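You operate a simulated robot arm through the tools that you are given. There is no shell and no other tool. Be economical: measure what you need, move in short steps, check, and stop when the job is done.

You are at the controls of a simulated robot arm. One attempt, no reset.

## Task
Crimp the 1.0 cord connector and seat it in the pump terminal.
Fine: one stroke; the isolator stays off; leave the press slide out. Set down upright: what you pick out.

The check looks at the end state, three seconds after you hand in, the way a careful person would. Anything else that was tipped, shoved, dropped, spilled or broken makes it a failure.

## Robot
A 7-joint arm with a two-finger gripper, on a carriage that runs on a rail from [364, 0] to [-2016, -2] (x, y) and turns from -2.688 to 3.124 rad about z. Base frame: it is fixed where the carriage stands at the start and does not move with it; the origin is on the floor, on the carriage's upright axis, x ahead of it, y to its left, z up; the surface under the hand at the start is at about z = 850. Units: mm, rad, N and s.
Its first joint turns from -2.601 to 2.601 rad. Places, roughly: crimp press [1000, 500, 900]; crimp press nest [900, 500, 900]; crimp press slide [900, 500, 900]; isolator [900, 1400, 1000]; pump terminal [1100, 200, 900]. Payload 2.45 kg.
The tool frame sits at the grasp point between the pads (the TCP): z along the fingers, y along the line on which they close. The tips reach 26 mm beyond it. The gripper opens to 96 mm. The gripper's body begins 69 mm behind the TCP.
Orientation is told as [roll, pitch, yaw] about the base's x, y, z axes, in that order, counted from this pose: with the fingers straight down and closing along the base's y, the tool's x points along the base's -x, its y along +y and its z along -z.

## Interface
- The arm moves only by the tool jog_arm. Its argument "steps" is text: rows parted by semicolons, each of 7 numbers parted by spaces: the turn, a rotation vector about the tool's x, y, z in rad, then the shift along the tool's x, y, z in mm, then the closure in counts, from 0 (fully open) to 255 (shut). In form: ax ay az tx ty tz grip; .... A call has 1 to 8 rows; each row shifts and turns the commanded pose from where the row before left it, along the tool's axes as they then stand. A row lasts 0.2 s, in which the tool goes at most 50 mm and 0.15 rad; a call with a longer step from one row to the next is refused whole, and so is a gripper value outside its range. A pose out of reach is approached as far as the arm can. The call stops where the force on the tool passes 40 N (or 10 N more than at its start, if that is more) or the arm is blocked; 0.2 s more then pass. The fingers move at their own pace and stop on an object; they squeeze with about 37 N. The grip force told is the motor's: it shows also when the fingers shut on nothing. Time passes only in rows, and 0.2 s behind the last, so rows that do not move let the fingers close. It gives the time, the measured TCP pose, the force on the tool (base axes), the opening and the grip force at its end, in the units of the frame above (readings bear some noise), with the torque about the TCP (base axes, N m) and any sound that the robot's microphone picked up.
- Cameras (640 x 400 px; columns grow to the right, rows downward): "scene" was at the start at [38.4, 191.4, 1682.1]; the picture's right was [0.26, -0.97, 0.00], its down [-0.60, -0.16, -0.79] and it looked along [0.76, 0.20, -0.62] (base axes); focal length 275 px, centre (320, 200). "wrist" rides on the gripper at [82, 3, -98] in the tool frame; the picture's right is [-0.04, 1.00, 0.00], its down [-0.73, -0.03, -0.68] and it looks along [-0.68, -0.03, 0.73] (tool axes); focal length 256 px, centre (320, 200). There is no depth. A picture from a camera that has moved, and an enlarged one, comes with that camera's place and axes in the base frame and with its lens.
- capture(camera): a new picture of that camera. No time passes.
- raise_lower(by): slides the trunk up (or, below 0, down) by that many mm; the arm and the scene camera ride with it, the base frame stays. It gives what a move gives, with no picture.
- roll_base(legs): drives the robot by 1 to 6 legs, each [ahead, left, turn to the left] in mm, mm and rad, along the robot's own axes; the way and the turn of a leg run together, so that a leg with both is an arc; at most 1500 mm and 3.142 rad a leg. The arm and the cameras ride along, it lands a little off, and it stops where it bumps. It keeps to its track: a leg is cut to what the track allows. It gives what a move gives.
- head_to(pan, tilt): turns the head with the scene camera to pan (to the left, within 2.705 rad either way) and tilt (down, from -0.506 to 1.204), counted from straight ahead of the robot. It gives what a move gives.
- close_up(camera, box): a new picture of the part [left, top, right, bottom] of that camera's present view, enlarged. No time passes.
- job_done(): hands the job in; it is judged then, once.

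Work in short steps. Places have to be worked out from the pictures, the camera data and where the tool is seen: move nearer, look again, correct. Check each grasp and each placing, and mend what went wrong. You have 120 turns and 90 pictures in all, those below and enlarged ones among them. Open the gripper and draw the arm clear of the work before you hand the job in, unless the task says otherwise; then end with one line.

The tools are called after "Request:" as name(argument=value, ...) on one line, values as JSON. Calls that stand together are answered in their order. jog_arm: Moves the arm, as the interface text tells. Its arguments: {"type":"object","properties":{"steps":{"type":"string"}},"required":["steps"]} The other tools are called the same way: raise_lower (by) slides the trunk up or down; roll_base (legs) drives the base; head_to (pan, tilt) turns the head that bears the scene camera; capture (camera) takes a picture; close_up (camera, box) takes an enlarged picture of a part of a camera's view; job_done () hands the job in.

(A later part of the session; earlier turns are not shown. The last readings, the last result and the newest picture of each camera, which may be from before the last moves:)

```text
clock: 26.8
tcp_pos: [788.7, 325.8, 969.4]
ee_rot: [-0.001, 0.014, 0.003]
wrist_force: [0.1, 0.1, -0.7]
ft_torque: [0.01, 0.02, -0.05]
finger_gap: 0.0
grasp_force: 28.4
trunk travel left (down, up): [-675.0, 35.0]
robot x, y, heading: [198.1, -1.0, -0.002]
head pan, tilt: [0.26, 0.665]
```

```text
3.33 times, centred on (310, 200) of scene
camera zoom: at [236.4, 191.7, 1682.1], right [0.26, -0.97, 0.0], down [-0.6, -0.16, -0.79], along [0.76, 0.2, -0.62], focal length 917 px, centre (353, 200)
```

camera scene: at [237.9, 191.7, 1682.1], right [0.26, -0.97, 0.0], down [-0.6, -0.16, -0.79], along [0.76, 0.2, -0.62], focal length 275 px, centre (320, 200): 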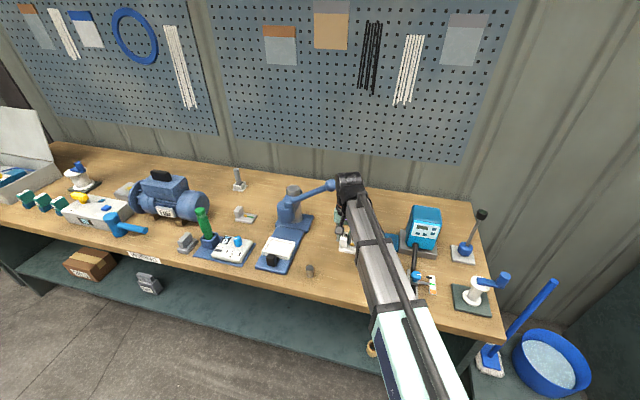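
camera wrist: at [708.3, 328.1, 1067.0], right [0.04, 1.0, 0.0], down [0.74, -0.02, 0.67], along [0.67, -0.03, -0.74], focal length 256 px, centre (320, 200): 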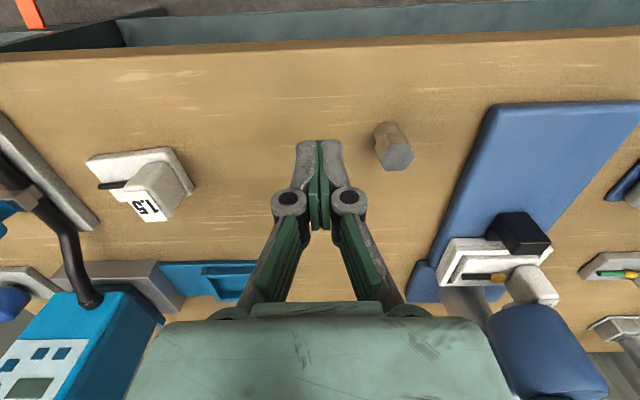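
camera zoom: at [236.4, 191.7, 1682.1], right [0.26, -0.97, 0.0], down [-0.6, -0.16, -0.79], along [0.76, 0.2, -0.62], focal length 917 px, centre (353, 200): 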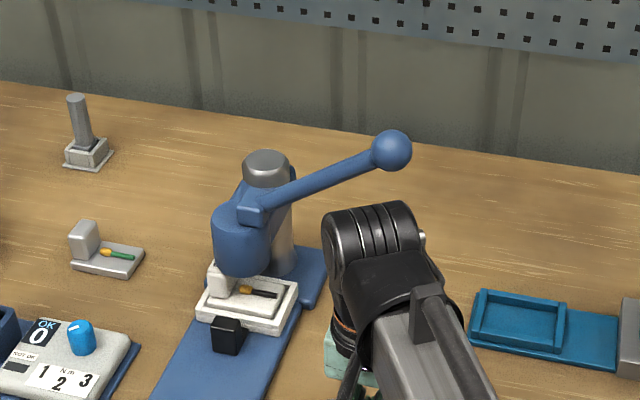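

The nest is beneath the head. I zoom in on the ram, tower and lever geometry.

Request:
close_up(camera="wrist", box=[400, 190, 620, 370])

Request:
close_up(camera="scene", box=[270, 165, 340, 235])

```text
2.22 times, centred on (510, 280) of wrist
camera zoom: at [708.3, 328.1, 1067.0], right [0.04, 1.0, 0.0], down [0.74, -0.02, 0.67], along [0.67, -0.03, -0.74], focal length 569 px, centre (-102, 22)
```

zoom: 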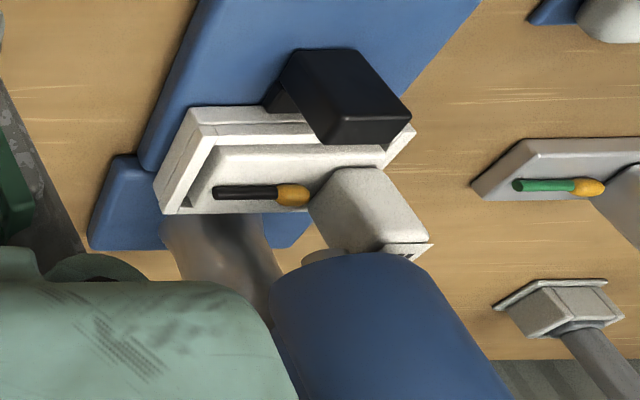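

```text
5.71 times, centred on (305, 200) of scene
camera zoom: at [236.4, 191.7, 1682.1], right [0.26, -0.97, 0.0], down [-0.6, -0.16, -0.79], along [0.76, 0.2, -0.62], focal length 1572 px, centre (406, 200)
```

zoom: 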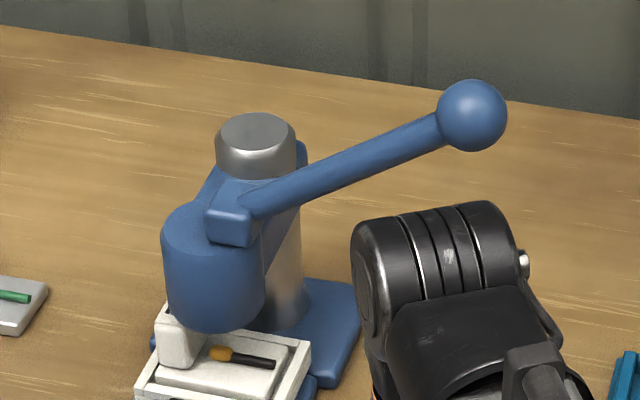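

The press is loaded. Lever ball is at about (991, 350, 1140), swinging in the y–z plane about a pivot near (y≈520, z≈1030). I rise and turn the tool 90° so the fingers close along x on the ball.

Request:
jog_arm(steps="0 -0.014 0 0 0 -40 200; 0 0 -0.15 0 0 -40 100; 0 0 -0.15 0 0 -40 0; 0 0 -0.15 0 0 -40 0; 0 0 -0.15 0 0 -40 0; 0 0 -0.15 0 0 -40 0; 0 0 -0.15 0 0 -20 0; 0 0 -0.15 0 0 0 0")

Request:
jog_arm(steps="0 0 -0.15 0 0 0 0; 0 0 -0.15 0 0 0 0; 0 0 -0.15 0 0 0 0; 0 0 -0.07 0 0 0 0")

Request:
capture(camera="wrist")

Request:
capture(camera="scene")

```text
clock: 28.6
tcp_pos: [789.7, 329.0, 1230.4]
ee_rot: [-0.004, 0.001, 1.057]
wrist_force: [-0.1, -0.3, 0.6]
ft_torque: [-0.05, 0.01, 0.0]
finger_gap: 96.1
grasp_force: 0.1
trunk travel left (down, up): [-675.0, 35.0]
robot x, y, heading: [196.7, 0.8, 0.002]
head pan, tilt: [0.26, 0.665]
```

```text
clock: 29.6
tcp_pos: [789.7, 328.4, 1229.5]
ee_rot: [-0.001, 0.003, 1.573]
wrist_force: [-0.1, -0.7, 0.1]
ft_torque: [-0.02, 0.02, 0.02]
finger_gap: 96.0
grasp_force: 0.0
trunk travel left (down, up): [-675.0, 35.0]
robot x, y, heading: [198.7, -1.3, 0.005]
head pan, tilt: [0.26, 0.665]
```

```text
45 pictures are left
camera wrist: at [785.6, 245.8, 1326.9], right [-1.0, 0.04, 0.0], down [0.02, 0.74, 0.68], along [0.03, 0.68, -0.74], focal length 256 px, centre (320, 200)
```

wrist: 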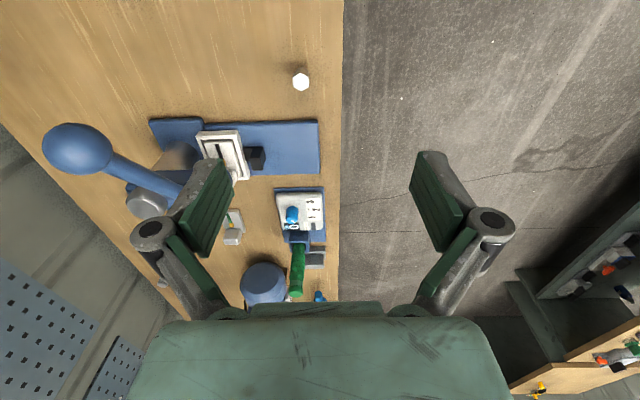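

```text
44 pictures are left
camera scene: at [236.5, 191.7, 1682.1], right [0.26, -0.97, 0.0], down [-0.6, -0.16, -0.79], along [0.76, 0.2, -0.62], focal length 275 px, centre (320, 200)
```

scene: 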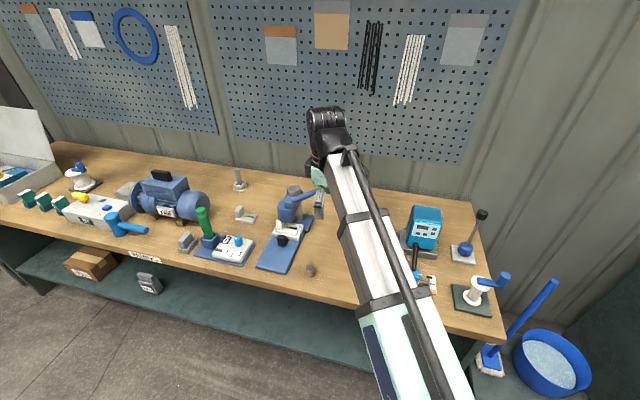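

The wrist view confirms the ball at (991, 350, 1142). I move over it.

Request:
jog_arm(steps="0 0 0 -4 -40 0 30; 0 0 0 -4 -40 0 60; 0 0 0 -4 -40 0 60; 0 0 0 -5 -40 0 60; 0 0 0 -5 -41 0 60; 0 0 0 0 0 20 60")

Request:
capture(camera="wrist")

```text
clock: 31.0
tcp_pos: [990.9, 350.8, 1207.4]
ee_rot: [-0.002, 0.001, 1.572]
wrist_force: [-0.7, 0.0, -0.3]
ft_torque: [0.04, 0.04, -0.04]
finger_gap: 73.1
grasp_force: 0.1
trunk travel left (down, up): [-675.0, 35.0]
robot x, y, heading: [198.5, -2.7, 0.001]
head pan, tilt: [0.26, 0.665]
```

```text
43 pictures are left
camera wrist: at [987.2, 268.1, 1305.4], right [-1.0, 0.04, 0.0], down [0.03, 0.74, 0.68], along [0.03, 0.68, -0.74], focal length 256 px, centre (320, 200)
```

wrist: 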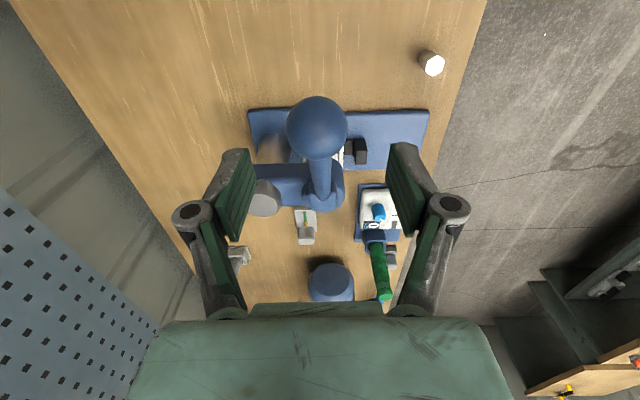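

Ball centred beneath. I lower to its centre height and close.

Request:
jog_arm(steps="0 0 0 0 -1 30 60; 0 0 0 0 -1 30 60; 0 0 0 0 0 5 60; 0 0 0 0 0 0 150; 0 0 0 0 0 0 200; 0 0 0 0 0 0 255; 0 0 0 0 0 0 255")

Request:
capture(camera="wrist")

```text
clock: 32.6
tcp_pos: [992.1, 350.3, 1144.0]
ee_rot: [-0.004, 0.001, 1.574]
wrist_force: [1.9, -1.6, 1.6]
ft_torque: [-0.01, -0.05, 0.01]
finger_gap: 42.4
grasp_force: 44.8
trunk travel left (down, up): [-675.0, 35.0]
robot x, y, heading: [198.4, -0.3, 0.007]
head pan, tilt: [0.26, 0.665]
```

```text
42 pictures are left
camera wrist: at [989.5, 267.9, 1241.6], right [-1.0, 0.04, 0.0], down [0.03, 0.74, 0.68], along [0.03, 0.68, -0.74], focal length 256 px, centre (320, 200)
```

wrist: 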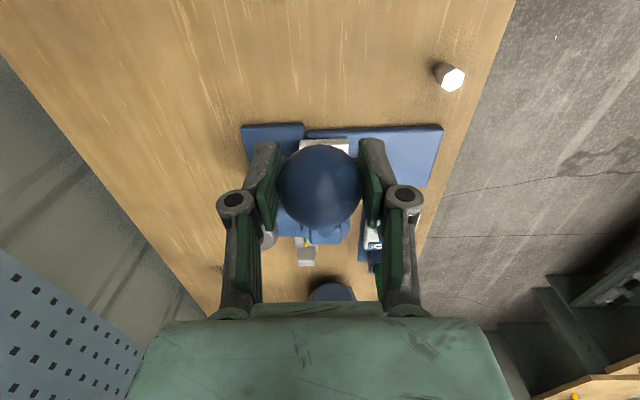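

Ball gripped. I begin the downstroke along the arc, in two modest steps, and read the forces.

Request:
jog_arm(steps="0 0 0 4 0 6 255; 0 0 0 4 0 6.5 255; 0 0 0 4 0 7.5 255; 0 0 0 3.8 0 7.5 255")

```text
clock: 33.6
tcp_pos: [991.6, 335.0, 1118.3]
ee_rot: [-0.002, 0.001, 1.573]
wrist_force: [8.6, 8.7, 4.5]
ft_torque: [1.22, 0.09, -0.02]
finger_gap: 42.3
grasp_force: 45.4
trunk travel left (down, up): [-675.0, 35.0]
robot x, y, heading: [199.0, 5.5, 0.004]
head pan, tilt: [0.26, 0.665]
```

It moves with small forces (a slight inward pull). I continue with a little less outward travel.

Request:
jog_arm(steps="0 0 0 2 0 8 255; 0 0 0 2 0 8 255; 0 0 0 2 0 8 255; 0 0 0 1.8 0 8 255")

Request:
close_up(camera="scene", box=[250, 150, 390, 260])

```text
clock: 34.6
tcp_pos: [993.9, 323.3, 1086.0]
ee_rot: [-0.001, 0.003, 1.572]
wrist_force: [6.1, -6.5, 9.7]
ft_torque: [1.13, 0.11, -0.07]
finger_gap: 42.1
grasp_force: 44.4
trunk travel left (down, up): [-675.0, 35.0]
robot x, y, heading: [199.0, -0.8, -0.001]
head pan, tilt: [0.26, 0.665]
```

```text
3.64 times, centred on (320, 205) of scene
camera zoom: at [236.5, 190.2, 1682.4], right [0.26, -0.97, 0.0], down [-0.6, -0.16, -0.79], along [0.76, 0.2, -0.62], focal length 1000 px, centre (320, 182)
```

zoom: 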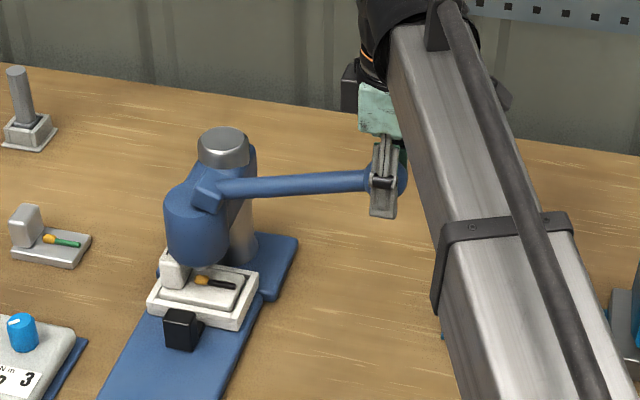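

The lever is following. I keep going down in small rows; a stop will show in the force.

Request:
jog_arm(steps="0 0 0 2.5 0 8 255; 0 0 0 2.2 0 8 255; 0 0 0 1.7 0 8 255; 0 0 0 1.2 0 8 255; 0 0 0 0.8 0 8 255; 0 0 0 0.3 0 8 255")

```text
clock: 36.0
tcp_pos: [992.5, 317.1, 1036.6]
ee_rot: [-0.003, 0.001, 1.575]
wrist_force: [9.8, 0.4, 8.1]
ft_torque: [1.16, 0.13, -0.02]
finger_gap: 42.0
grasp_force: 45.3
trunk travel left (down, up): [-675.0, 35.0]
robot x, y, heading: [199.4, -4.5, -0.0]
head pan, tilt: [0.26, 0.665]
```

Near horizontal with light force. I continue below horizontal, curving slightly inward.

Request:
jog_arm(steps="0 0 0 0 0 8 255; 0 0 0 -0.5 0 8 255; 0 0 0 -0.9 0 8 255; 0 0 0 -1.2 0 8 255; 0 0 0 -1.6 0 8 255; 0 0 0 -2 0 8 255")

Request:
close_up(camera="scene", box=[250, 150, 390, 260])

```text
clock: 37.4
tcp_pos: [993.5, 322.3, 989.6]
ee_rot: [-0.004, 0.003, 1.571]
wrist_force: [14.8, -4.7, 7.0]
ft_torque: [1.03, 0.12, -0.09]
finger_gap: 41.7
grasp_force: 45.4
trunk travel left (down, up): [-675.0, 35.0]
robot x, y, heading: [198.4, -1.3, 0.004]
head pan, tilt: [0.26, 0.665]
```

```text
3.64 times, centred on (320, 205) of scene
camera zoom: at [237.8, 190.6, 1682.2], right [0.26, -0.97, 0.0], down [-0.6, -0.16, -0.79], along [0.76, 0.2, -0.62], focal length 1000 px, centre (320, 182)
```

zoom: 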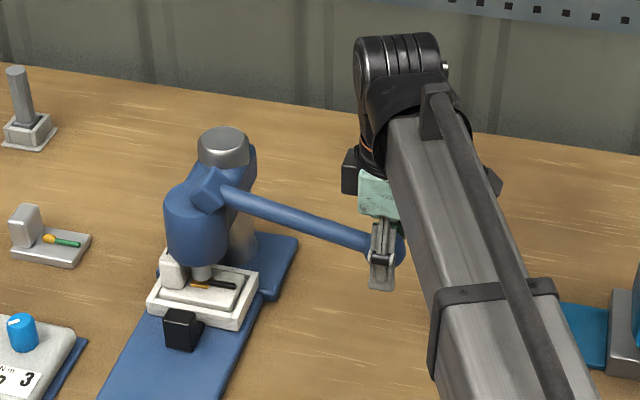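

The ram rod is descending onto the connector. I continue, easing +1 mm in x, until the end of the stroke.

Request:
jog_arm(steps="0 0 0 -1.8 -1 6 255; 0 0 0 -1.6 -1 6 255; 0 0 0 -1.9 0 6 255; 0 0 0 -2.1 0 6 255")

Request:
close_up(camera="scene", box=[270, 180, 340, 250])

```text
clock: 38.4
tcp_pos: [992.5, 328.8, 966.0]
ee_rot: [0.001, 0.003, 1.574]
wrist_force: [-5.0, -9.9, 4.9]
ft_torque: [1.02, 0.12, 0.09]
finger_gap: 41.7
grasp_force: 44.5
trunk travel left (down, up): [-675.0, 35.0]
robot x, y, heading: [200.1, -4.1, 0.003]
head pan, tilt: [0.26, 0.665]
```

```text
5.71 times, centred on (305, 215) of scene
camera zoom: at [235.1, 190.0, 1682.3], right [0.26, -0.97, 0.0], down [-0.6, -0.16, -0.79], along [0.76, 0.2, -0.62], focal length 1572 px, centre (406, 114)
```

zoom: 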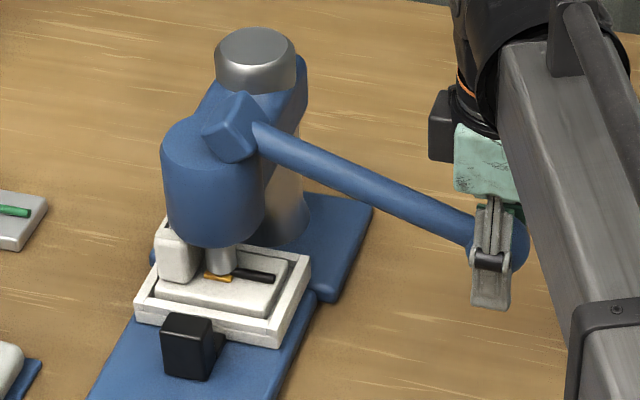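

The gold sleeve looks flattened under the rod; I go on to reach the hard end of the stroke.

Request:
jog_arm(steps="0 0 0 -2.6 0 5 255; 0 0 0 -2.4 0 5 255; 0 0 0 -2.5 0 5 255")

```text
clock: 39.2
tcp_pos: [993.8, 336.1, 953.1]
ee_rot: [-0.002, 0.003, 1.573]
wrist_force: [-14.9, -18.3, 1.8]
ft_torque: [1.05, -0.07, 0.11]
finger_gap: 41.5
grasp_force: 45.1
trunk travel left (down, up): [-675.0, 35.0]
robot x, y, heading: [196.6, -1.0, 0.003]
head pan, tilt: [0.26, 0.665]
```

Slightly too far inward; I correct outward and continue down.

Request:
jog_arm(steps="0 0 0 1.5 1 3 255; 0 0 0 -0.5 0 4 255; 0 0 0 -1.8 0 4 255; 0 0 0 -2.1 0 4 255")

Request:
close_up(camera="scene", box=[270, 180, 340, 250])

```text
clock: 40.2
tcp_pos: [993.6, 339.7, 936.9]
ee_rot: [-0.006, 0.001, 1.573]
wrist_force: [0.3, -4.4, 23.3]
ft_torque: [0.0, -0.02, 0.0]
finger_gap: 45.6
grasp_force: 44.8
trunk travel left (down, up): [-675.0, 35.0]
robot x, y, heading: [200.9, -0.6, -0.001]
head pan, tilt: [0.26, 0.665]
```

```text
5.71 times, centred on (305, 215) of scene
camera zoom: at [234.1, 190.1, 1682.5], right [0.26, -0.97, 0.0], down [-0.59, -0.16, -0.79], along [0.76, 0.2, -0.62], focal length 1572 px, centre (406, 114)
```

zoom: 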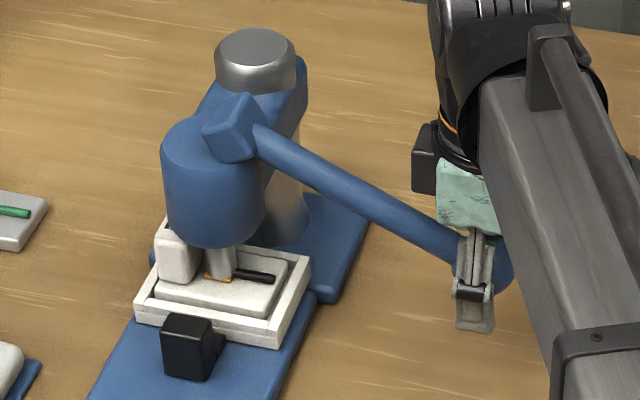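

Force jumped to 23 N and the fingers slipped slightly on the ball — likely the end stop. I press 4 mm more to confirm.

Request:
jog_arm(steps="0 0 0 -1.5 0 2 255; 0 0 0 -1 0 2 255")

Request:
capture(camera="wrist")

Request:
close_up(camera="scene", box=[270, 180, 340, 250])

```text
clock: 40.8
tcp_pos: [993.0, 340.9, 931.1]
ee_rot: [-0.002, 0.003, 1.571]
wrist_force: [-0.6, -13.0, 5.0]
ft_torque: [0.03, -0.03, -0.03]
finger_gap: 46.9
grasp_force: 45.3
trunk travel left (down, up): [-675.0, 35.0]
robot x, y, heading: [198.4, 0.9, -0.001]
head pan, tilt: [0.26, 0.665]
```

```text
37 pictures are left
camera wrist: at [989.6, 258.8, 1028.8], right [-1.0, 0.04, 0.0], down [0.03, 0.74, 0.68], along [0.03, 0.68, -0.74], focal length 256 px, centre (320, 200)
```

wrist: 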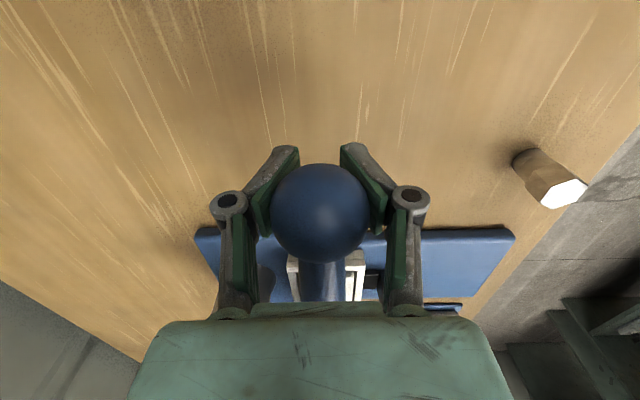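

```text
5.71 times, centred on (305, 215) of scene
camera zoom: at [235.9, 189.7, 1682.1], right [0.26, -0.97, 0.0], down [-0.6, -0.16, -0.79], along [0.76, 0.2, -0.62], focal length 1572 px, centre (406, 114)
```

zoom: 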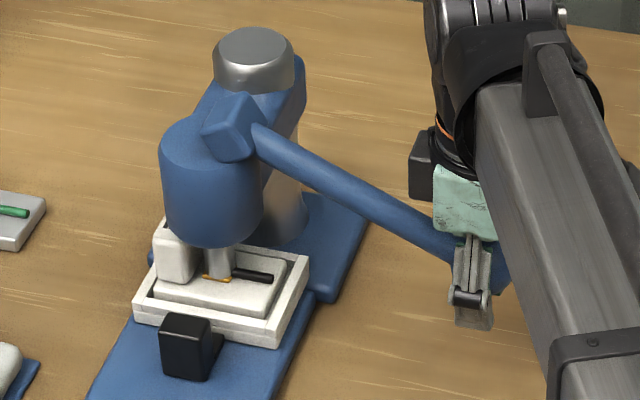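

The lever is at its stop; the ball slid up in the fingers (ball ≈ (993, 339, 951)). I now raise the lever along the arc, still gripping.

Request:
jog_arm(steps="0 0 0 0 0 -8 255; 0 0 0 0.5 0 -8 255; 0 0 0 2 0 -6 255; 0 0 0 3 0 -7 255; 0 0 0 2.5 0 -8 255; 0 0 0 2.5 0 -8 255; 0 0 0 2 0 -8 255; 0 0 0 2 0 -8 255")

Request:
capture(camera="wrist")

```text
clock: 42.6
tcp_pos: [993.0, 332.9, 993.3]
ee_rot: [-0.003, 0.0, 1.574]
wrist_force: [-11.6, -3.2, -4.8]
ft_torque: [-1.06, -0.26, -0.05]
finger_gap: 41.3
grasp_force: 44.9
trunk travel left (down, up): [-675.0, 35.0]
robot x, y, heading: [198.3, 0.3, 0.009]
head pan, tilt: [0.26, 0.665]
```

```text
35 pictures are left
camera wrist: at [989.8, 249.4, 1091.7], right [-1.0, 0.04, 0.0], down [0.02, 0.73, 0.68], along [0.03, 0.68, -0.73], focal length 256 px, centre (320, 200)
```

wrist: 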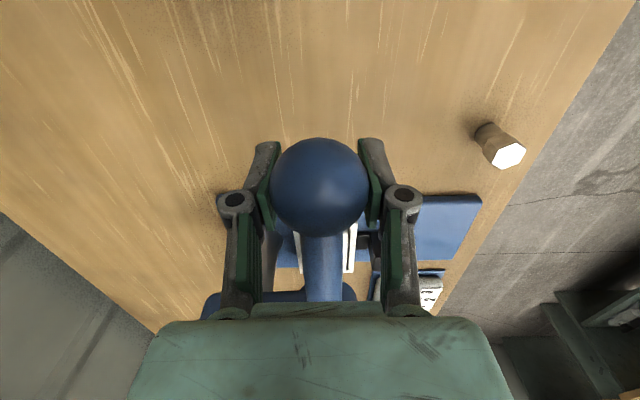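

The ball sits in the fingers (≈(993, 320, 1008)). I continue the upstroke along the arc.

Request:
jog_arm(steps="0 0 0 1 0 -8 255; 0 0 0 0.6 -0.5 -8 255; 0 0 0 0 -0.5 -8 255; 0 0 0 -0.2 0 -8 255; 0 0 0 -0.5 0 -8 255; 0 0 0 -1 0 -8 255; 0 0 0 -1.4 0 -8 255; 0 0 0 -1.7 0 -8 255")

Request:
jog_arm(steps="0 0 0 -2.2 0 -8 255; 0 0 0 -2.5 0 -8 255; 0 0 0 -3 0 -8 255; 0 0 0 -3.5 0 -8 255; 0 0 0 -4 0 -8 255")

Request:
capture(camera="wrist")

```text
clock: 44.4
tcp_pos: [993.2, 333.5, 1057.6]
ee_rot: [-0.002, 0.003, 1.572]
wrist_force: [-14.4, 0.5, -4.8]
ft_torque: [-1.2, -0.24, -0.08]
finger_gap: 41.4
grasp_force: 44.7
trunk travel left (down, up): [-675.0, 35.0]
robot x, y, heading: [198.7, 0.6, 0.002]
head pan, tilt: [0.26, 0.665]
```

```text
clock: 45.6
tcp_pos: [992.8, 345.5, 1099.4]
ee_rot: [-0.003, 0.003, 1.572]
wrist_force: [-11.5, -13.1, -0.7]
ft_torque: [-1.06, -0.3, -0.06]
finger_gap: 41.7
grasp_force: 44.6
trunk travel left (down, up): [-675.0, 35.0]
robot x, y, heading: [193.3, 2.6, 0.002]
head pan, tilt: [0.26, 0.665]
```

```text
34 pictures are left
camera wrist: at [989.4, 263.5, 1196.4], right [-1.0, 0.04, 0.0], down [0.03, 0.74, 0.68], along [0.03, 0.68, -0.74], focal length 256 px, centre (320, 200)
```

wrist: 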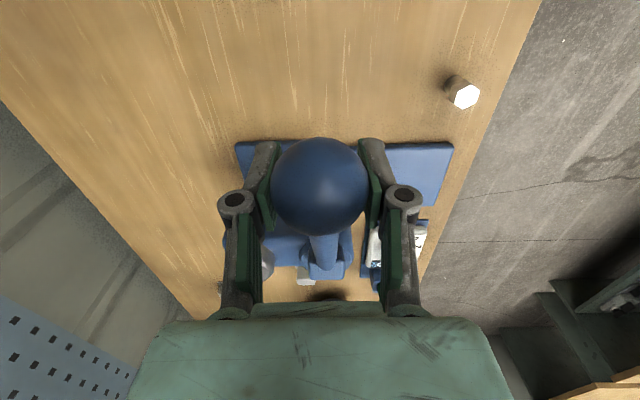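

About 28 mm of upstroke remains; I finish it.

Request:
jog_arm(steps="0 0 0 -2 0 -7 255; 0 0 0 -3.5 0 -7 255; 0 0 0 -4 0 -7 255; 0 0 0 -4 0 -6 255")

Request:
close_up(camera="scene", box=[250, 150, 390, 260])

```text
clock: 46.6
tcp_pos: [993.3, 360.9, 1123.5]
ee_rot: [-0.005, 0.002, 1.572]
wrist_force: [-6.1, -9.9, -1.6]
ft_torque: [-1.09, -0.21, -0.07]
finger_gap: 41.3
grasp_force: 45.0
trunk travel left (down, up): [-675.0, 35.0]
robot x, y, heading: [198.1, -1.0, -0.001]
head pan, tilt: [0.26, 0.665]
```

```text
3.64 times, centred on (320, 205) of scene
camera zoom: at [235.7, 190.5, 1682.3], right [0.26, -0.97, 0.0], down [-0.6, -0.16, -0.79], along [0.76, 0.2, -0.62], focal length 1000 px, centre (320, 182)
```

zoom: 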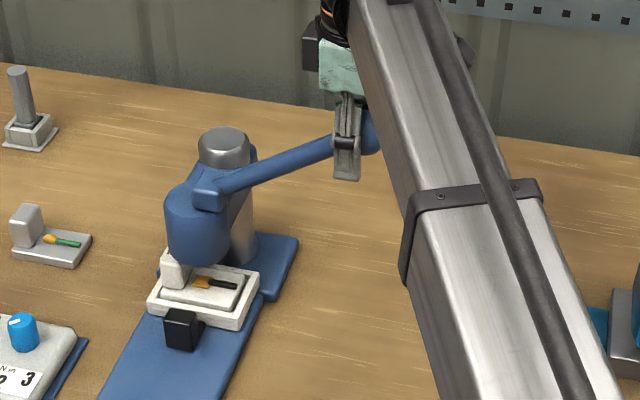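

Ram is retracted and the gold sleeve looks crimped. I nudge up to the lever's top position, then release.

Request:
jog_arm(steps="0 0 0 -2 0 -3 255; 0 0 0 -2 0 -3 255")

Request:
jog_arm(steps="0 0 0 0 0 0 150; 0 0 0 0 0 0 60; 0 0 0 0 0 0 30; 0 0 0 0 0 0 30")

Request:
capture(camera="wrist")

```text
clock: 47.2
tcp_pos: [992.1, 364.0, 1129.5]
ee_rot: [-0.003, 0.002, 1.572]
wrist_force: [-7.7, -11.8, -5.2]
ft_torque: [-0.52, -0.36, 0.06]
finger_gap: 41.6
grasp_force: 45.0
trunk travel left (down, up): [-675.0, 35.0]
robot x, y, heading: [201.5, 0.9, -0.0]
head pan, tilt: [0.26, 0.665]
```

```text
clock: 48.2
tcp_pos: [992.9, 367.2, 1129.0]
ee_rot: [-0.004, 0.003, 1.571]
wrist_force: [0.3, -0.4, -0.4]
ft_torque: [0.01, 0.01, -0.02]
finger_gap: 84.8
grasp_force: 0.1
trunk travel left (down, up): [-675.0, 35.0]
robot x, y, heading: [199.0, 1.4, 0.003]
head pan, tilt: [0.26, 0.665]
```

```text
32 pictures are left
camera wrist: at [990.3, 283.8, 1226.8], right [-1.0, 0.04, 0.0], down [0.03, 0.74, 0.68], along [0.03, 0.68, -0.74], focal length 256 px, centre (320, 200)
```

wrist: 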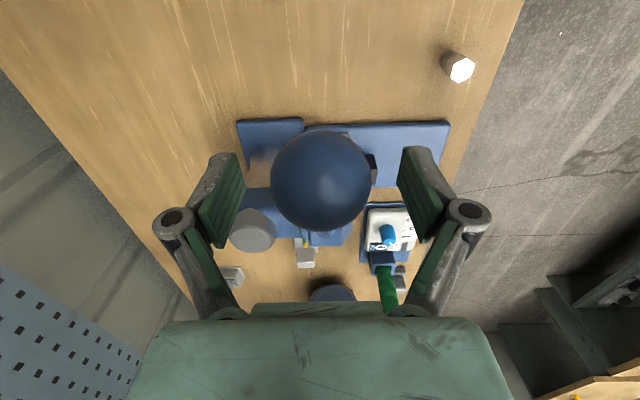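

The lever stays up on its own. I rise clear and turn the tool back to yaw 0 while retreating.

Request:
jog_arm(steps="0 0 0 0 0 -40 30; 0 0 0 0 0 -45 30; 0 0 0 0 20 -30 30; 0 0 0 0 45 0 30; 0 0 0 0 45 0 30; 0 0 0 0 45 0 30; 0 0 0 0 40 0 30")

Request:
jog_arm(steps="0 0 0.15 0 0 0 60; 0 0 0.15 0 0 0 60; 0 0 0.15 0 0 0 60; 0 0 0.15 0 0 0 60; 0 0 0.15 0 0 0 60; 0 0 0.15 0 0 0 60; 0 0 0.15 0 0 0 60; 0 0 0.15 0 0 0 60")

Request:
jog_arm(steps="0 0 0.15 0 0 0 100; 0 0 0.15 0 0 0 120; 0 0 0.071 0 0 0 120")

```text
clock: 49.8
tcp_pos: [796.6, 366.3, 1244.5]
ee_rot: [-0.002, 0.002, 1.572]
wrist_force: [-0.4, 0.2, -0.8]
ft_torque: [-0.01, -0.02, 0.03]
finger_gap: 84.7
grasp_force: 0.2
trunk travel left (down, up): [-675.0, 35.0]
robot x, y, heading: [199.2, 0.9, -0.002]
head pan, tilt: [0.26, 0.665]
```

```text
clock: 51.6
tcp_pos: [799.0, 364.6, 1245.0]
ee_rot: [-0.003, -0.001, 0.372]
wrist_force: [-0.6, 0.4, -0.5]
ft_torque: [-0.01, 0.03, 0.03]
finger_gap: 73.9
grasp_force: 0.0
trunk travel left (down, up): [-675.0, 35.0]
robot x, y, heading: [197.1, -0.2, 0.001]
head pan, tilt: [0.26, 0.665]
```

```text
clock: 52.4
tcp_pos: [799.1, 366.2, 1245.0]
ee_rot: [-0.002, -0.002, 0.001]
wrist_force: [0.8, 0.0, 0.6]
ft_torque: [0.03, 0.03, 0.02]
finger_gap: 50.5
grasp_force: 0.0
trunk travel left (down, up): [-675.0, 35.0]
robot x, y, heading: [199.4, -1.9, 0.002]
head pan, tilt: [0.26, 0.665]
```

Now the slide: the knob should be at x≈913–931. I move in front of it and descend.

Request:
jog_arm(steps="0 0 0 0 30 40 120; 0 0 0 0 30 40 120; 0 0 0 0 30 40 120; 0 0 0 0 30 40 120; 0 0 0 0 30 40 120; 0 0 0 0 16 45 120; 0 0 0 0 0 45 120; 0 0 0 0 0 45 120")

Request:
jog_arm(steps="0 0 0 -20 0 10 120; 0 0 0 -40 0 0 120; 0 0 0 -15 0 0 120")

Request:
capture(camera="wrist")

```text
clock: 54.2
tcp_pos: [798.1, 530.7, 908.5]
ee_rot: [-0.001, -0.002, 0.002]
wrist_force: [1.0, 0.0, -0.3]
ft_torque: [0.01, 0.01, 0.0]
finger_gap: 50.7
grasp_force: 0.1
trunk travel left (down, up): [-675.0, 35.0]
robot x, y, heading: [199.1, 1.5, -0.0]
head pan, tilt: [0.26, 0.665]
```

```text
clock: 55.0
tcp_pos: [874.1, 532.4, 896.3]
ee_rot: [-0.002, 0.0, 0.004]
wrist_force: [-0.1, 0.0, 0.2]
ft_torque: [0.03, -0.02, 0.01]
finger_gap: 50.6
grasp_force: 0.1
trunk travel left (down, up): [-675.0, 35.0]
robot x, y, heading: [199.2, 1.5, 0.001]
head pan, tilt: [0.26, 0.665]
```

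```text
31 pictures are left
camera wrist: at [792.6, 534.1, 994.7], right [0.04, 1.0, 0.0], down [0.73, -0.03, 0.68], along [0.68, -0.03, -0.73], focal length 256 px, centre (320, 200)
```

wrist: 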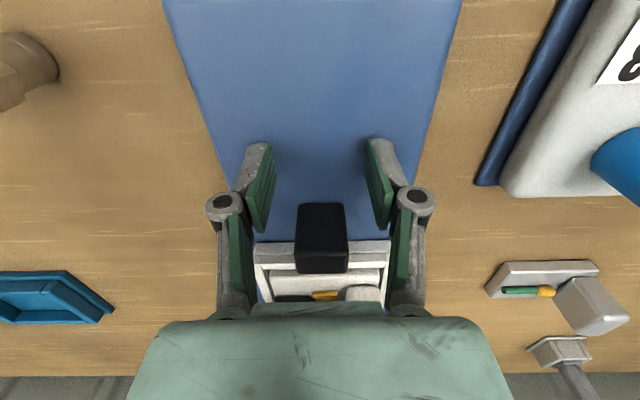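

The knob is centred between the open fingers. I advance and grip its front part.

Request:
jog_arm(steps="0 0 0 -20 0 0 120; 0 0 0 -22 0 0 120; 0 0 0 0 0 0 180; 0 0 0 0 0 0 255; 0 0 0 0 0 0 255")

```text
clock: 56.3
tcp_pos: [911.7, 531.8, 899.0]
ee_rot: [-0.006, 0.003, 0.006]
wrist_force: [-7.7, -3.5, 0.5]
ft_torque: [0.42, -2.01, -0.27]
finger_gap: 31.3
grasp_force: 45.0
trunk travel left (down, up): [-675.0, 35.0]
robot x, y, heading: [198.5, 0.6, 0.001]
head pan, tilt: [0.26, 0.665]
stopped in row 5: the force on the tool passed its limit at 41 N (the readings are from after the stop); the commanded pose is now the measured one
```

Knob gripped (31 mm), but the torque suggests the wrist touched the press head above. I immediately pull back, bringing the slide out.

Request:
jog_arm(steps="0 0 0 5 0 0 255; 0 0 0 10 0 0 255; 0 0 0 12 0 0 255; 0 0 0 12 0 0 255")

Request:
capture(camera="wrist")

Request:
close_up(camera="scene", box=[230, 150, 390, 270])

```text
clock: 57.3
tcp_pos: [872.8, 530.4, 899.7]
ee_rot: [-0.005, 0.002, 0.004]
wrist_force: [-0.7, 2.6, 8.7]
ft_torque: [0.12, -0.89, -0.23]
finger_gap: 31.6
grasp_force: 45.1
trunk travel left (down, up): [-675.0, 35.0]
robot x, y, heading: [195.4, 1.3, 0.002]
head pan, tilt: [0.26, 0.665]
```

```text
30 pictures are left
camera wrist: at [791.5, 533.4, 996.8], right [0.04, 1.0, -0.01], down [0.73, -0.02, 0.68], along [0.68, -0.03, -0.74], focal length 256 px, centre (320, 200)
```

wrist: 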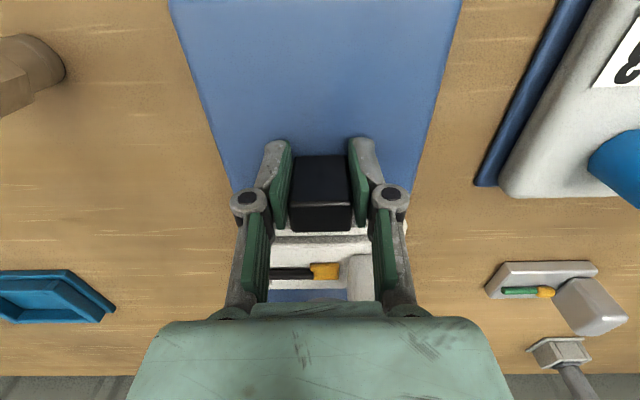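

```text
3.33 times, centred on (310, 210) of scene
camera zoom: at [235.0, 191.3, 1682.3], right [0.26, -0.97, 0.0], down [-0.6, -0.16, -0.79], along [0.76, 0.2, -0.62], focal length 917 px, centre (353, 167)
```

zoom: 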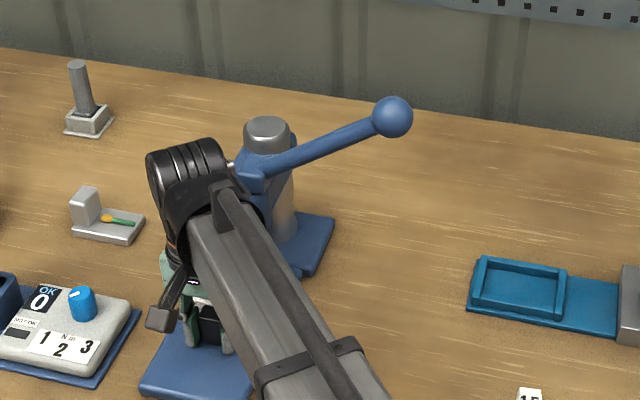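

The slide follows. I keep pulling toward its original out position.

Request:
jog_arm(steps="0 0 0 12 0 0 255; 0 0 0 12 0 0 255; 0 0 0 12 0 0 255; 0 0 0 8 0 0 255; 0 0 0 5 0 0 255; 0 0 0 4 0 0 255")

```text
clock: 58.7
tcp_pos: [821.0, 530.8, 900.4]
ee_rot: [-0.004, 0.002, 0.005]
wrist_force: [-0.1, 5.2, 11.6]
ft_torque: [0.2, -0.02, -0.04]
finger_gap: 31.5
grasp_force: 44.9
trunk travel left (down, up): [-675.0, 35.0]
robot x, y, heading: [200.1, 2.2, 0.004]
head pan, tilt: [0.26, 0.665]
```

Request:
jog_arm(steps="0 0 0 3 0 0 255; 0 0 0 3 0 0 255; 0 0 0 3 0 0 255; 0 0 0 3 0 0 255; 0 0 0 3 0 0 255")

Request:
capture(camera="wrist")

```text
clock: 59.9
tcp_pos: [811.6, 529.9, 899.0]
ee_rot: [-0.003, -0.004, 0.001]
wrist_force: [25.4, 10.3, 20.1]
ft_torque: [0.23, -0.1, -0.05]
finger_gap: 31.7
grasp_force: 44.5
trunk travel left (down, up): [-675.0, 35.0]
robot x, y, heading: [201.8, -1.6, -0.0]
head pan, tilt: [0.26, 0.665]
```

```text
28 pictures are left
camera wrist: at [729.0, 533.3, 996.1], right [0.04, 1.0, 0.0], down [0.73, -0.03, 0.68], along [0.68, -0.03, -0.73], focal length 256 px, centre (320, 200)
```

wrist: 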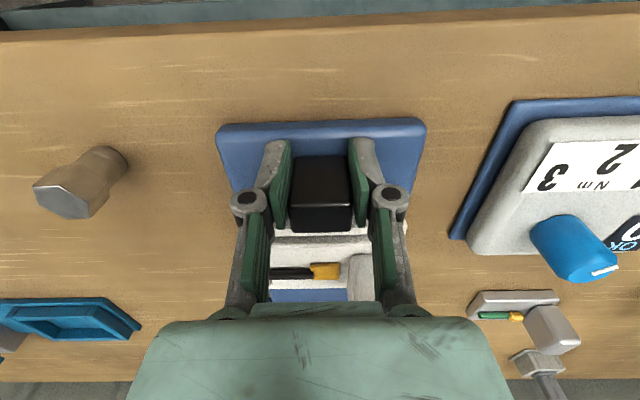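

Stop reached at 25 N: the slide is out. I relax, release, and rise above, then look at the connector.

Request:
jog_arm(steps="0 0 0 -2 0 0 255; 0 0 0 0 0 0 120; 0 0 0 0 0 0 110; 0 0 0 0 0 -30 110; 0 0 0 0 0 -45 110; 0 0 0 -20 30 -20 110")

Request:
jog_arm(steps="0 0 0 -40 0 0 110; 0 0 0 -12 0 0 110; 0 0 0 0 0 20 110")

Request:
capture(camera="wrist")

```text
clock: 61.3
tcp_pos: [829.5, 564.6, 995.1]
ee_rot: [-0.005, 0.002, 0.005]
wrist_force: [0.5, 0.2, 1.1]
ft_torque: [-0.01, -0.04, 0.0]
finger_gap: 54.7
grasp_force: 0.0
trunk travel left (down, up): [-675.0, 35.0]
robot x, y, heading: [198.4, -1.6, 0.002]
head pan, tilt: [0.26, 0.665]
```

```text
clock: 62.1
tcp_pos: [882.1, 561.4, 973.8]
ee_rot: [-0.006, 0.003, 0.005]
wrist_force: [-0.8, -0.5, 0.3]
ft_torque: [-0.01, -0.02, 0.0]
finger_gap: 54.3
grasp_force: 0.1
trunk travel left (down, up): [-675.0, 35.0]
robot x, y, heading: [203.2, -2.2, 0.001]
head pan, tilt: [0.26, 0.665]
```

```text
27 pictures are left
camera wrist: at [799.8, 563.9, 1071.8], right [0.04, 1.0, -0.01], down [0.74, -0.02, 0.68], along [0.68, -0.03, -0.74], focal length 256 px, centre (320, 200)
```

wrist: 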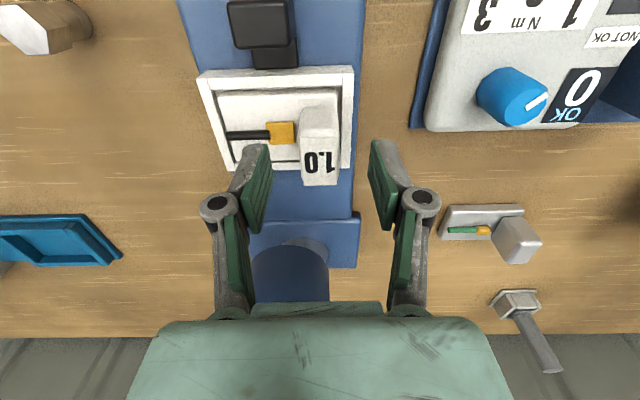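

The sleeve is visibly flattened (crimped). The tower is at (898, 560); I descend to grip at z≈930, as before.

Request:
jog_arm(steps="-0.006 -0.003 0.005 -14 -1 10 110; 0 0 0 0 0 20 110; 0 0 0 0 0 14 110; 0 0 0 0 0 0 180; 0 0 0 0 0 0 255; 0 0 0 0 0 0 255; 0 0 0 0 0 0 255")

Request:
capture(camera="wrist")

```text
clock: 63.7
tcp_pos: [895.1, 559.1, 930.0]
ee_rot: [-0.001, -0.001, 0.0]
wrist_force: [-0.5, -0.1, 1.9]
ft_torque: [0.04, 0.0, 0.0]
finger_gap: 25.2
grasp_force: 37.1
trunk travel left (down, up): [-675.0, 35.0]
robot x, y, heading: [198.3, 2.9, 0.009]
head pan, tilt: [0.26, 0.665]
```

```text
26 pictures are left
camera wrist: at [813.2, 562.1, 1027.7], right [0.04, 1.0, 0.0], down [0.73, -0.03, 0.68], along [0.68, -0.03, -0.73], focal length 256 px, centre (320, 200)
```

wrist: 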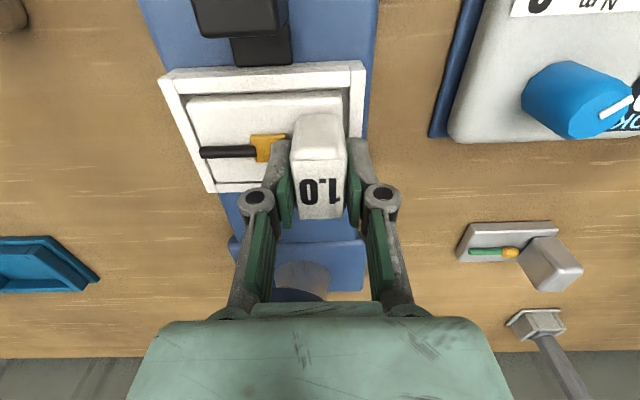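

Gripped. I lift, back off and travel right, stopping left of the terminal to measure it.

Request:
jog_arm(steps="0 0 0 0 0 -20 255; 0 0 0 0 0 -40 255; 0 0 0 20 0 -25 255; 0 0 0 40 0 0 255; 0 0 0 25 -35 0 255; 0 0 0 0 -45 0 255; 0 0 0 0 -45 0 255; 0 0 0 0 -45 0 255")

Request:
jog_arm(steps="0 0 0 0 -45 0 255; 0 0 0 -20 -20 0 255; 0 0 0 -40 0 0 255")

Request:
capture(camera="wrist")

Request:
close_up(camera="wrist", box=[40, 110, 240, 280])

```text
clock: 65.5
tcp_pos: [807.4, 389.8, 1016.7]
ee_rot: [0.001, 0.001, -0.001]
wrist_force: [0.1, -0.2, -1.7]
ft_torque: [0.01, 0.02, -0.02]
finger_gap: 25.3
grasp_force: 36.4
trunk travel left (down, up): [-675.0, 35.0]
robot x, y, heading: [199.9, 2.5, 0.004]
head pan, tilt: [0.26, 0.665]
```

```text
clock: 66.3
tcp_pos: [871.4, 326.5, 1014.6]
ee_rot: [-0.001, 0.0, 0.001]
wrist_force: [1.0, 0.2, -1.0]
ft_torque: [0.01, -0.02, 0.0]
finger_gap: 25.6
grasp_force: 37.2
trunk travel left (down, up): [-675.0, 35.0]
robot x, y, heading: [198.4, 1.6, 0.002]
head pan, tilt: [0.26, 0.665]
```

```text
25 pictures are left
camera wrist: at [790.1, 328.0, 1112.1], right [0.04, 1.0, 0.0], down [0.73, -0.03, 0.68], along [0.68, -0.03, -0.73], focal length 256 px, centre (320, 200)
```

wrist: 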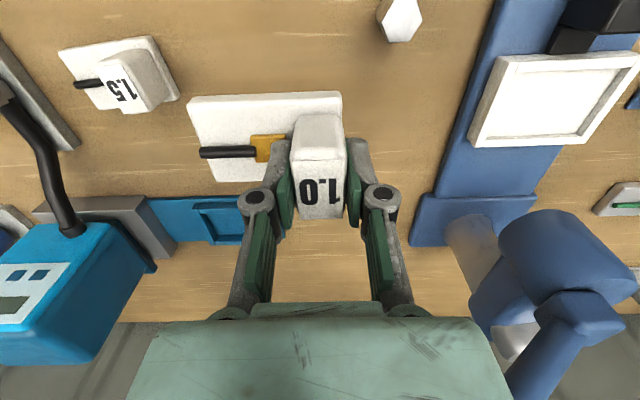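

```text
2.35 times, centred on (140, 195) of wrist
camera zoom: at [790.1, 328.0, 1112.1], right [0.04, 1.0, 0.0], down [0.73, -0.03, 0.68], along [0.68, -0.03, -0.73], focal length 602 px, centre (744, 212)
```

zoom: 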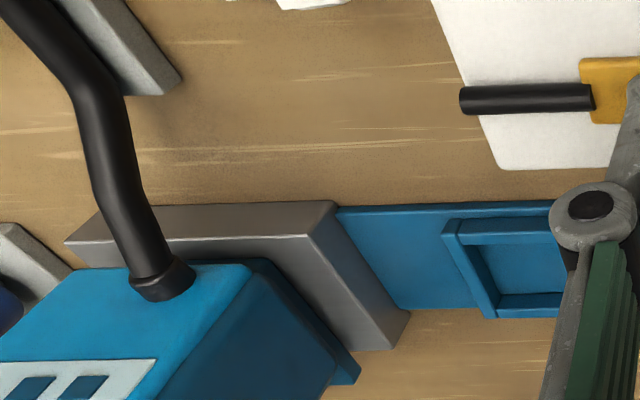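

The fingers hide part of the recess; I shift 75 mm left to see all of it.

Request:
jog_arm(steps="0 0 0 0 40 0 255; 0 0 0 0 35 0 255; 0 0 0 0 0 0 255")

Request:
close_up(camera="wrist", box=[70, 160, 230, 290])

Request:
close_up(camera="scene", box=[360, 200, 440, 270])

```text
clock: 67.1
tcp_pos: [869.6, 401.2, 1013.6]
ee_rot: [0.0, 0.0, -0.002]
wrist_force: [-0.1, 1.1, -1.4]
ft_torque: [0.03, -0.05, 0.02]
finger_gap: 25.4
grasp_force: 36.6
trunk travel left (down, up): [-675.0, 35.0]
robot x, y, heading: [200.8, 1.7, -0.001]
head pan, tilt: [0.26, 0.665]
```

```text
3.08 times, centred on (150, 225) of wrist
camera zoom: at [787.3, 403.5, 1111.3], right [0.04, 1.0, 0.0], down [0.73, -0.03, 0.68], along [0.68, -0.03, -0.73], focal length 788 px, centre (843, 123)
```

zoom: 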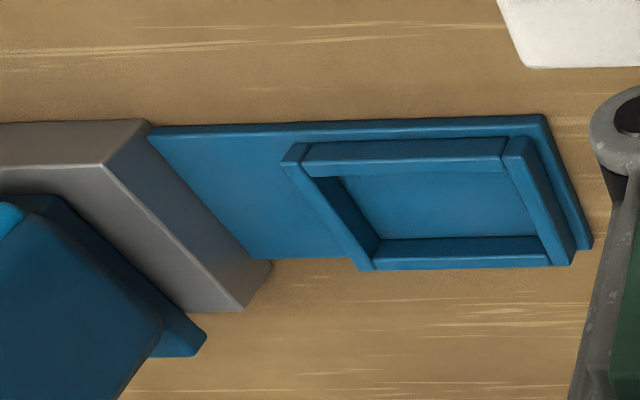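

```text
5.71 times, centred on (400, 235) of scene
camera zoom: at [236.1, 192.0, 1682.1], right [0.26, -0.97, 0.0], down [-0.6, -0.16, -0.79], along [0.76, 0.2, -0.62], focal length 1572 px, centre (-137, 0)
```

zoom: 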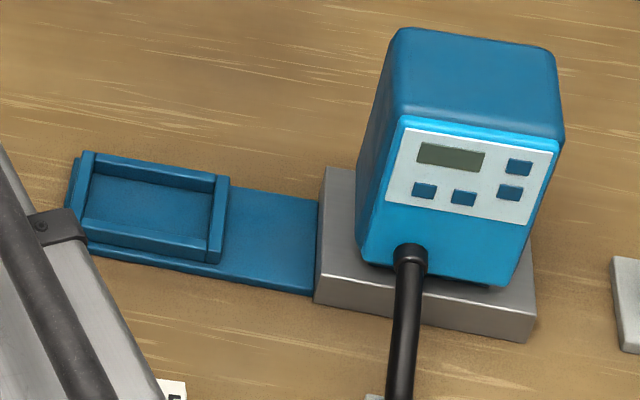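

Rim z≈866, inner about x 1036–1097, y 152–241, centre ≈ (1066, 197), so TCP goal ≈ (1070, 226). I move right at x≈870 then forward, staying high.

Request:
jog_arm(steps="0 0 0 0 -45 0 255; 0 0 0 0 -45 0 255; 0 0 0 0 -45 0 255; 0 0 0 0 -40 0 255; 0 0 0 -45 0 0 255; 0 0 0 -45 0 0 255; 0 0 0 -45 0 0 255; 0 0 0 -30 0 0 255")

Request:
capture(camera="wrist")

Request:
capture(camera="scene")

```text
clock: 68.9
tcp_pos: [1034.8, 227.0, 1012.0]
ee_rot: [-0.001, 0.001, 0.0]
wrist_force: [0.6, -0.2, -1.2]
ft_torque: [0.01, -0.02, 0.0]
finger_gap: 25.2
grasp_force: 36.7
trunk travel left (down, up): [-675.0, 35.0]
robot x, y, heading: [196.7, 4.2, 0.005]
head pan, tilt: [0.26, 0.665]
```

```text
21 pictures are left
camera wrist: at [953.2, 229.0, 1110.2], right [0.04, 1.0, 0.0], down [0.73, -0.03, 0.68], along [0.68, -0.03, -0.73], focal length 256 px, centre (320, 200)
```

wrist: 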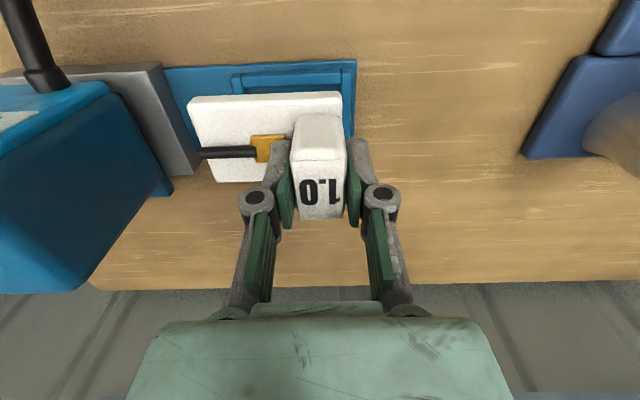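

```text
20 pictures are left
camera scene: at [236.6, 191.9, 1682.1], right [0.26, -0.97, 0.0], down [-0.6, -0.16, -0.79], along [0.76, 0.2, -0.62], focal length 275 px, centre (320, 200)
```

scene: 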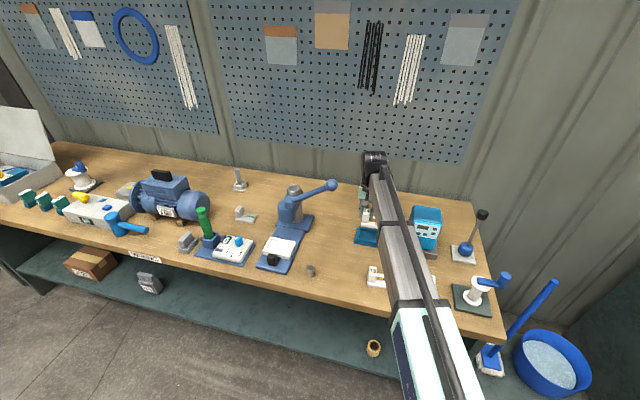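

Clear of the pump. I go over the recess and descend to about 10 mm above its rim.

Request:
jog_arm(steps="0 0 0 -34 -1 0 255; 0 0 0 0 0 40 255; 0 0 0 0 0 35 255; 0 0 0 0 0 8 255")

Request:
close_up(camera="wrist", box=[160, 20, 380, 200])

```text
clock: 69.9
tcp_pos: [1068.1, 224.8, 929.9]
ee_rot: [0.0, -0.001, 0.0]
wrist_force: [-0.2, 0.4, -1.8]
ft_torque: [0.02, 0.0, 0.02]
finger_gap: 25.3
grasp_force: 37.1
trunk travel left (down, up): [-675.0, 35.0]
robot x, y, heading: [199.7, 1.9, 0.004]
head pan, tilt: [0.26, 0.665]
```

```text
2.22 times, centred on (270, 110) of wrist
camera zoom: at [985.7, 227.1, 1028.1], right [0.04, 1.0, 0.0], down [0.73, -0.03, 0.68], along [0.68, -0.03, -0.73], focal length 569 px, centre (431, 400)
```

zoom: 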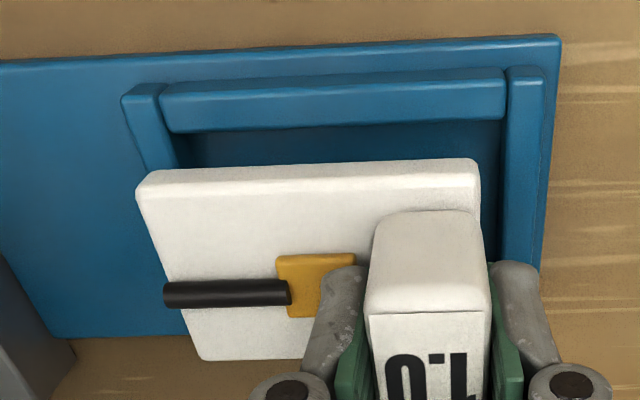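

Base needs +4.5 mm y; x is right. I correct and lower slowly to contact.

Request:
jog_arm(steps="0 0 0 -0.5 4.5 0 255; 0 0 0 0 0 8 255; 0 0 0 0 0 4 255; 0 0 0 0 0 3 255; 0 0 0 0 0 2 255")

Request:
close_up(camera="wrist", box=[160, 20, 380, 200])

```text
clock: 71.1
tcp_pos: [1067.1, 230.0, 913.9]
ee_rot: [0.0, 0.0, -0.001]
wrist_force: [0.0, -0.3, -1.1]
ft_torque: [0.01, 0.01, 0.01]
finger_gap: 25.2
grasp_force: 37.0
trunk travel left (down, up): [-675.0, 35.0]
robot x, y, heading: [198.6, 1.9, 0.002]
head pan, tilt: [0.26, 0.665]
```

```text
2.22 times, centred on (270, 110) of wrist
camera zoom: at [986.6, 231.2, 1011.4], right [0.04, 1.0, 0.0], down [0.73, -0.03, 0.68], along [0.68, -0.03, -0.73], focal length 569 px, centre (431, 400)
```

zoom: 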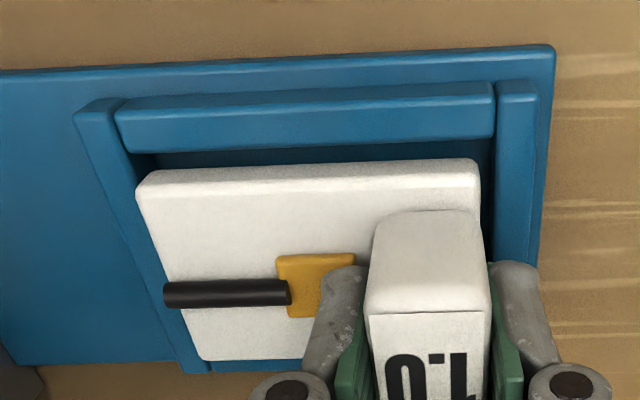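

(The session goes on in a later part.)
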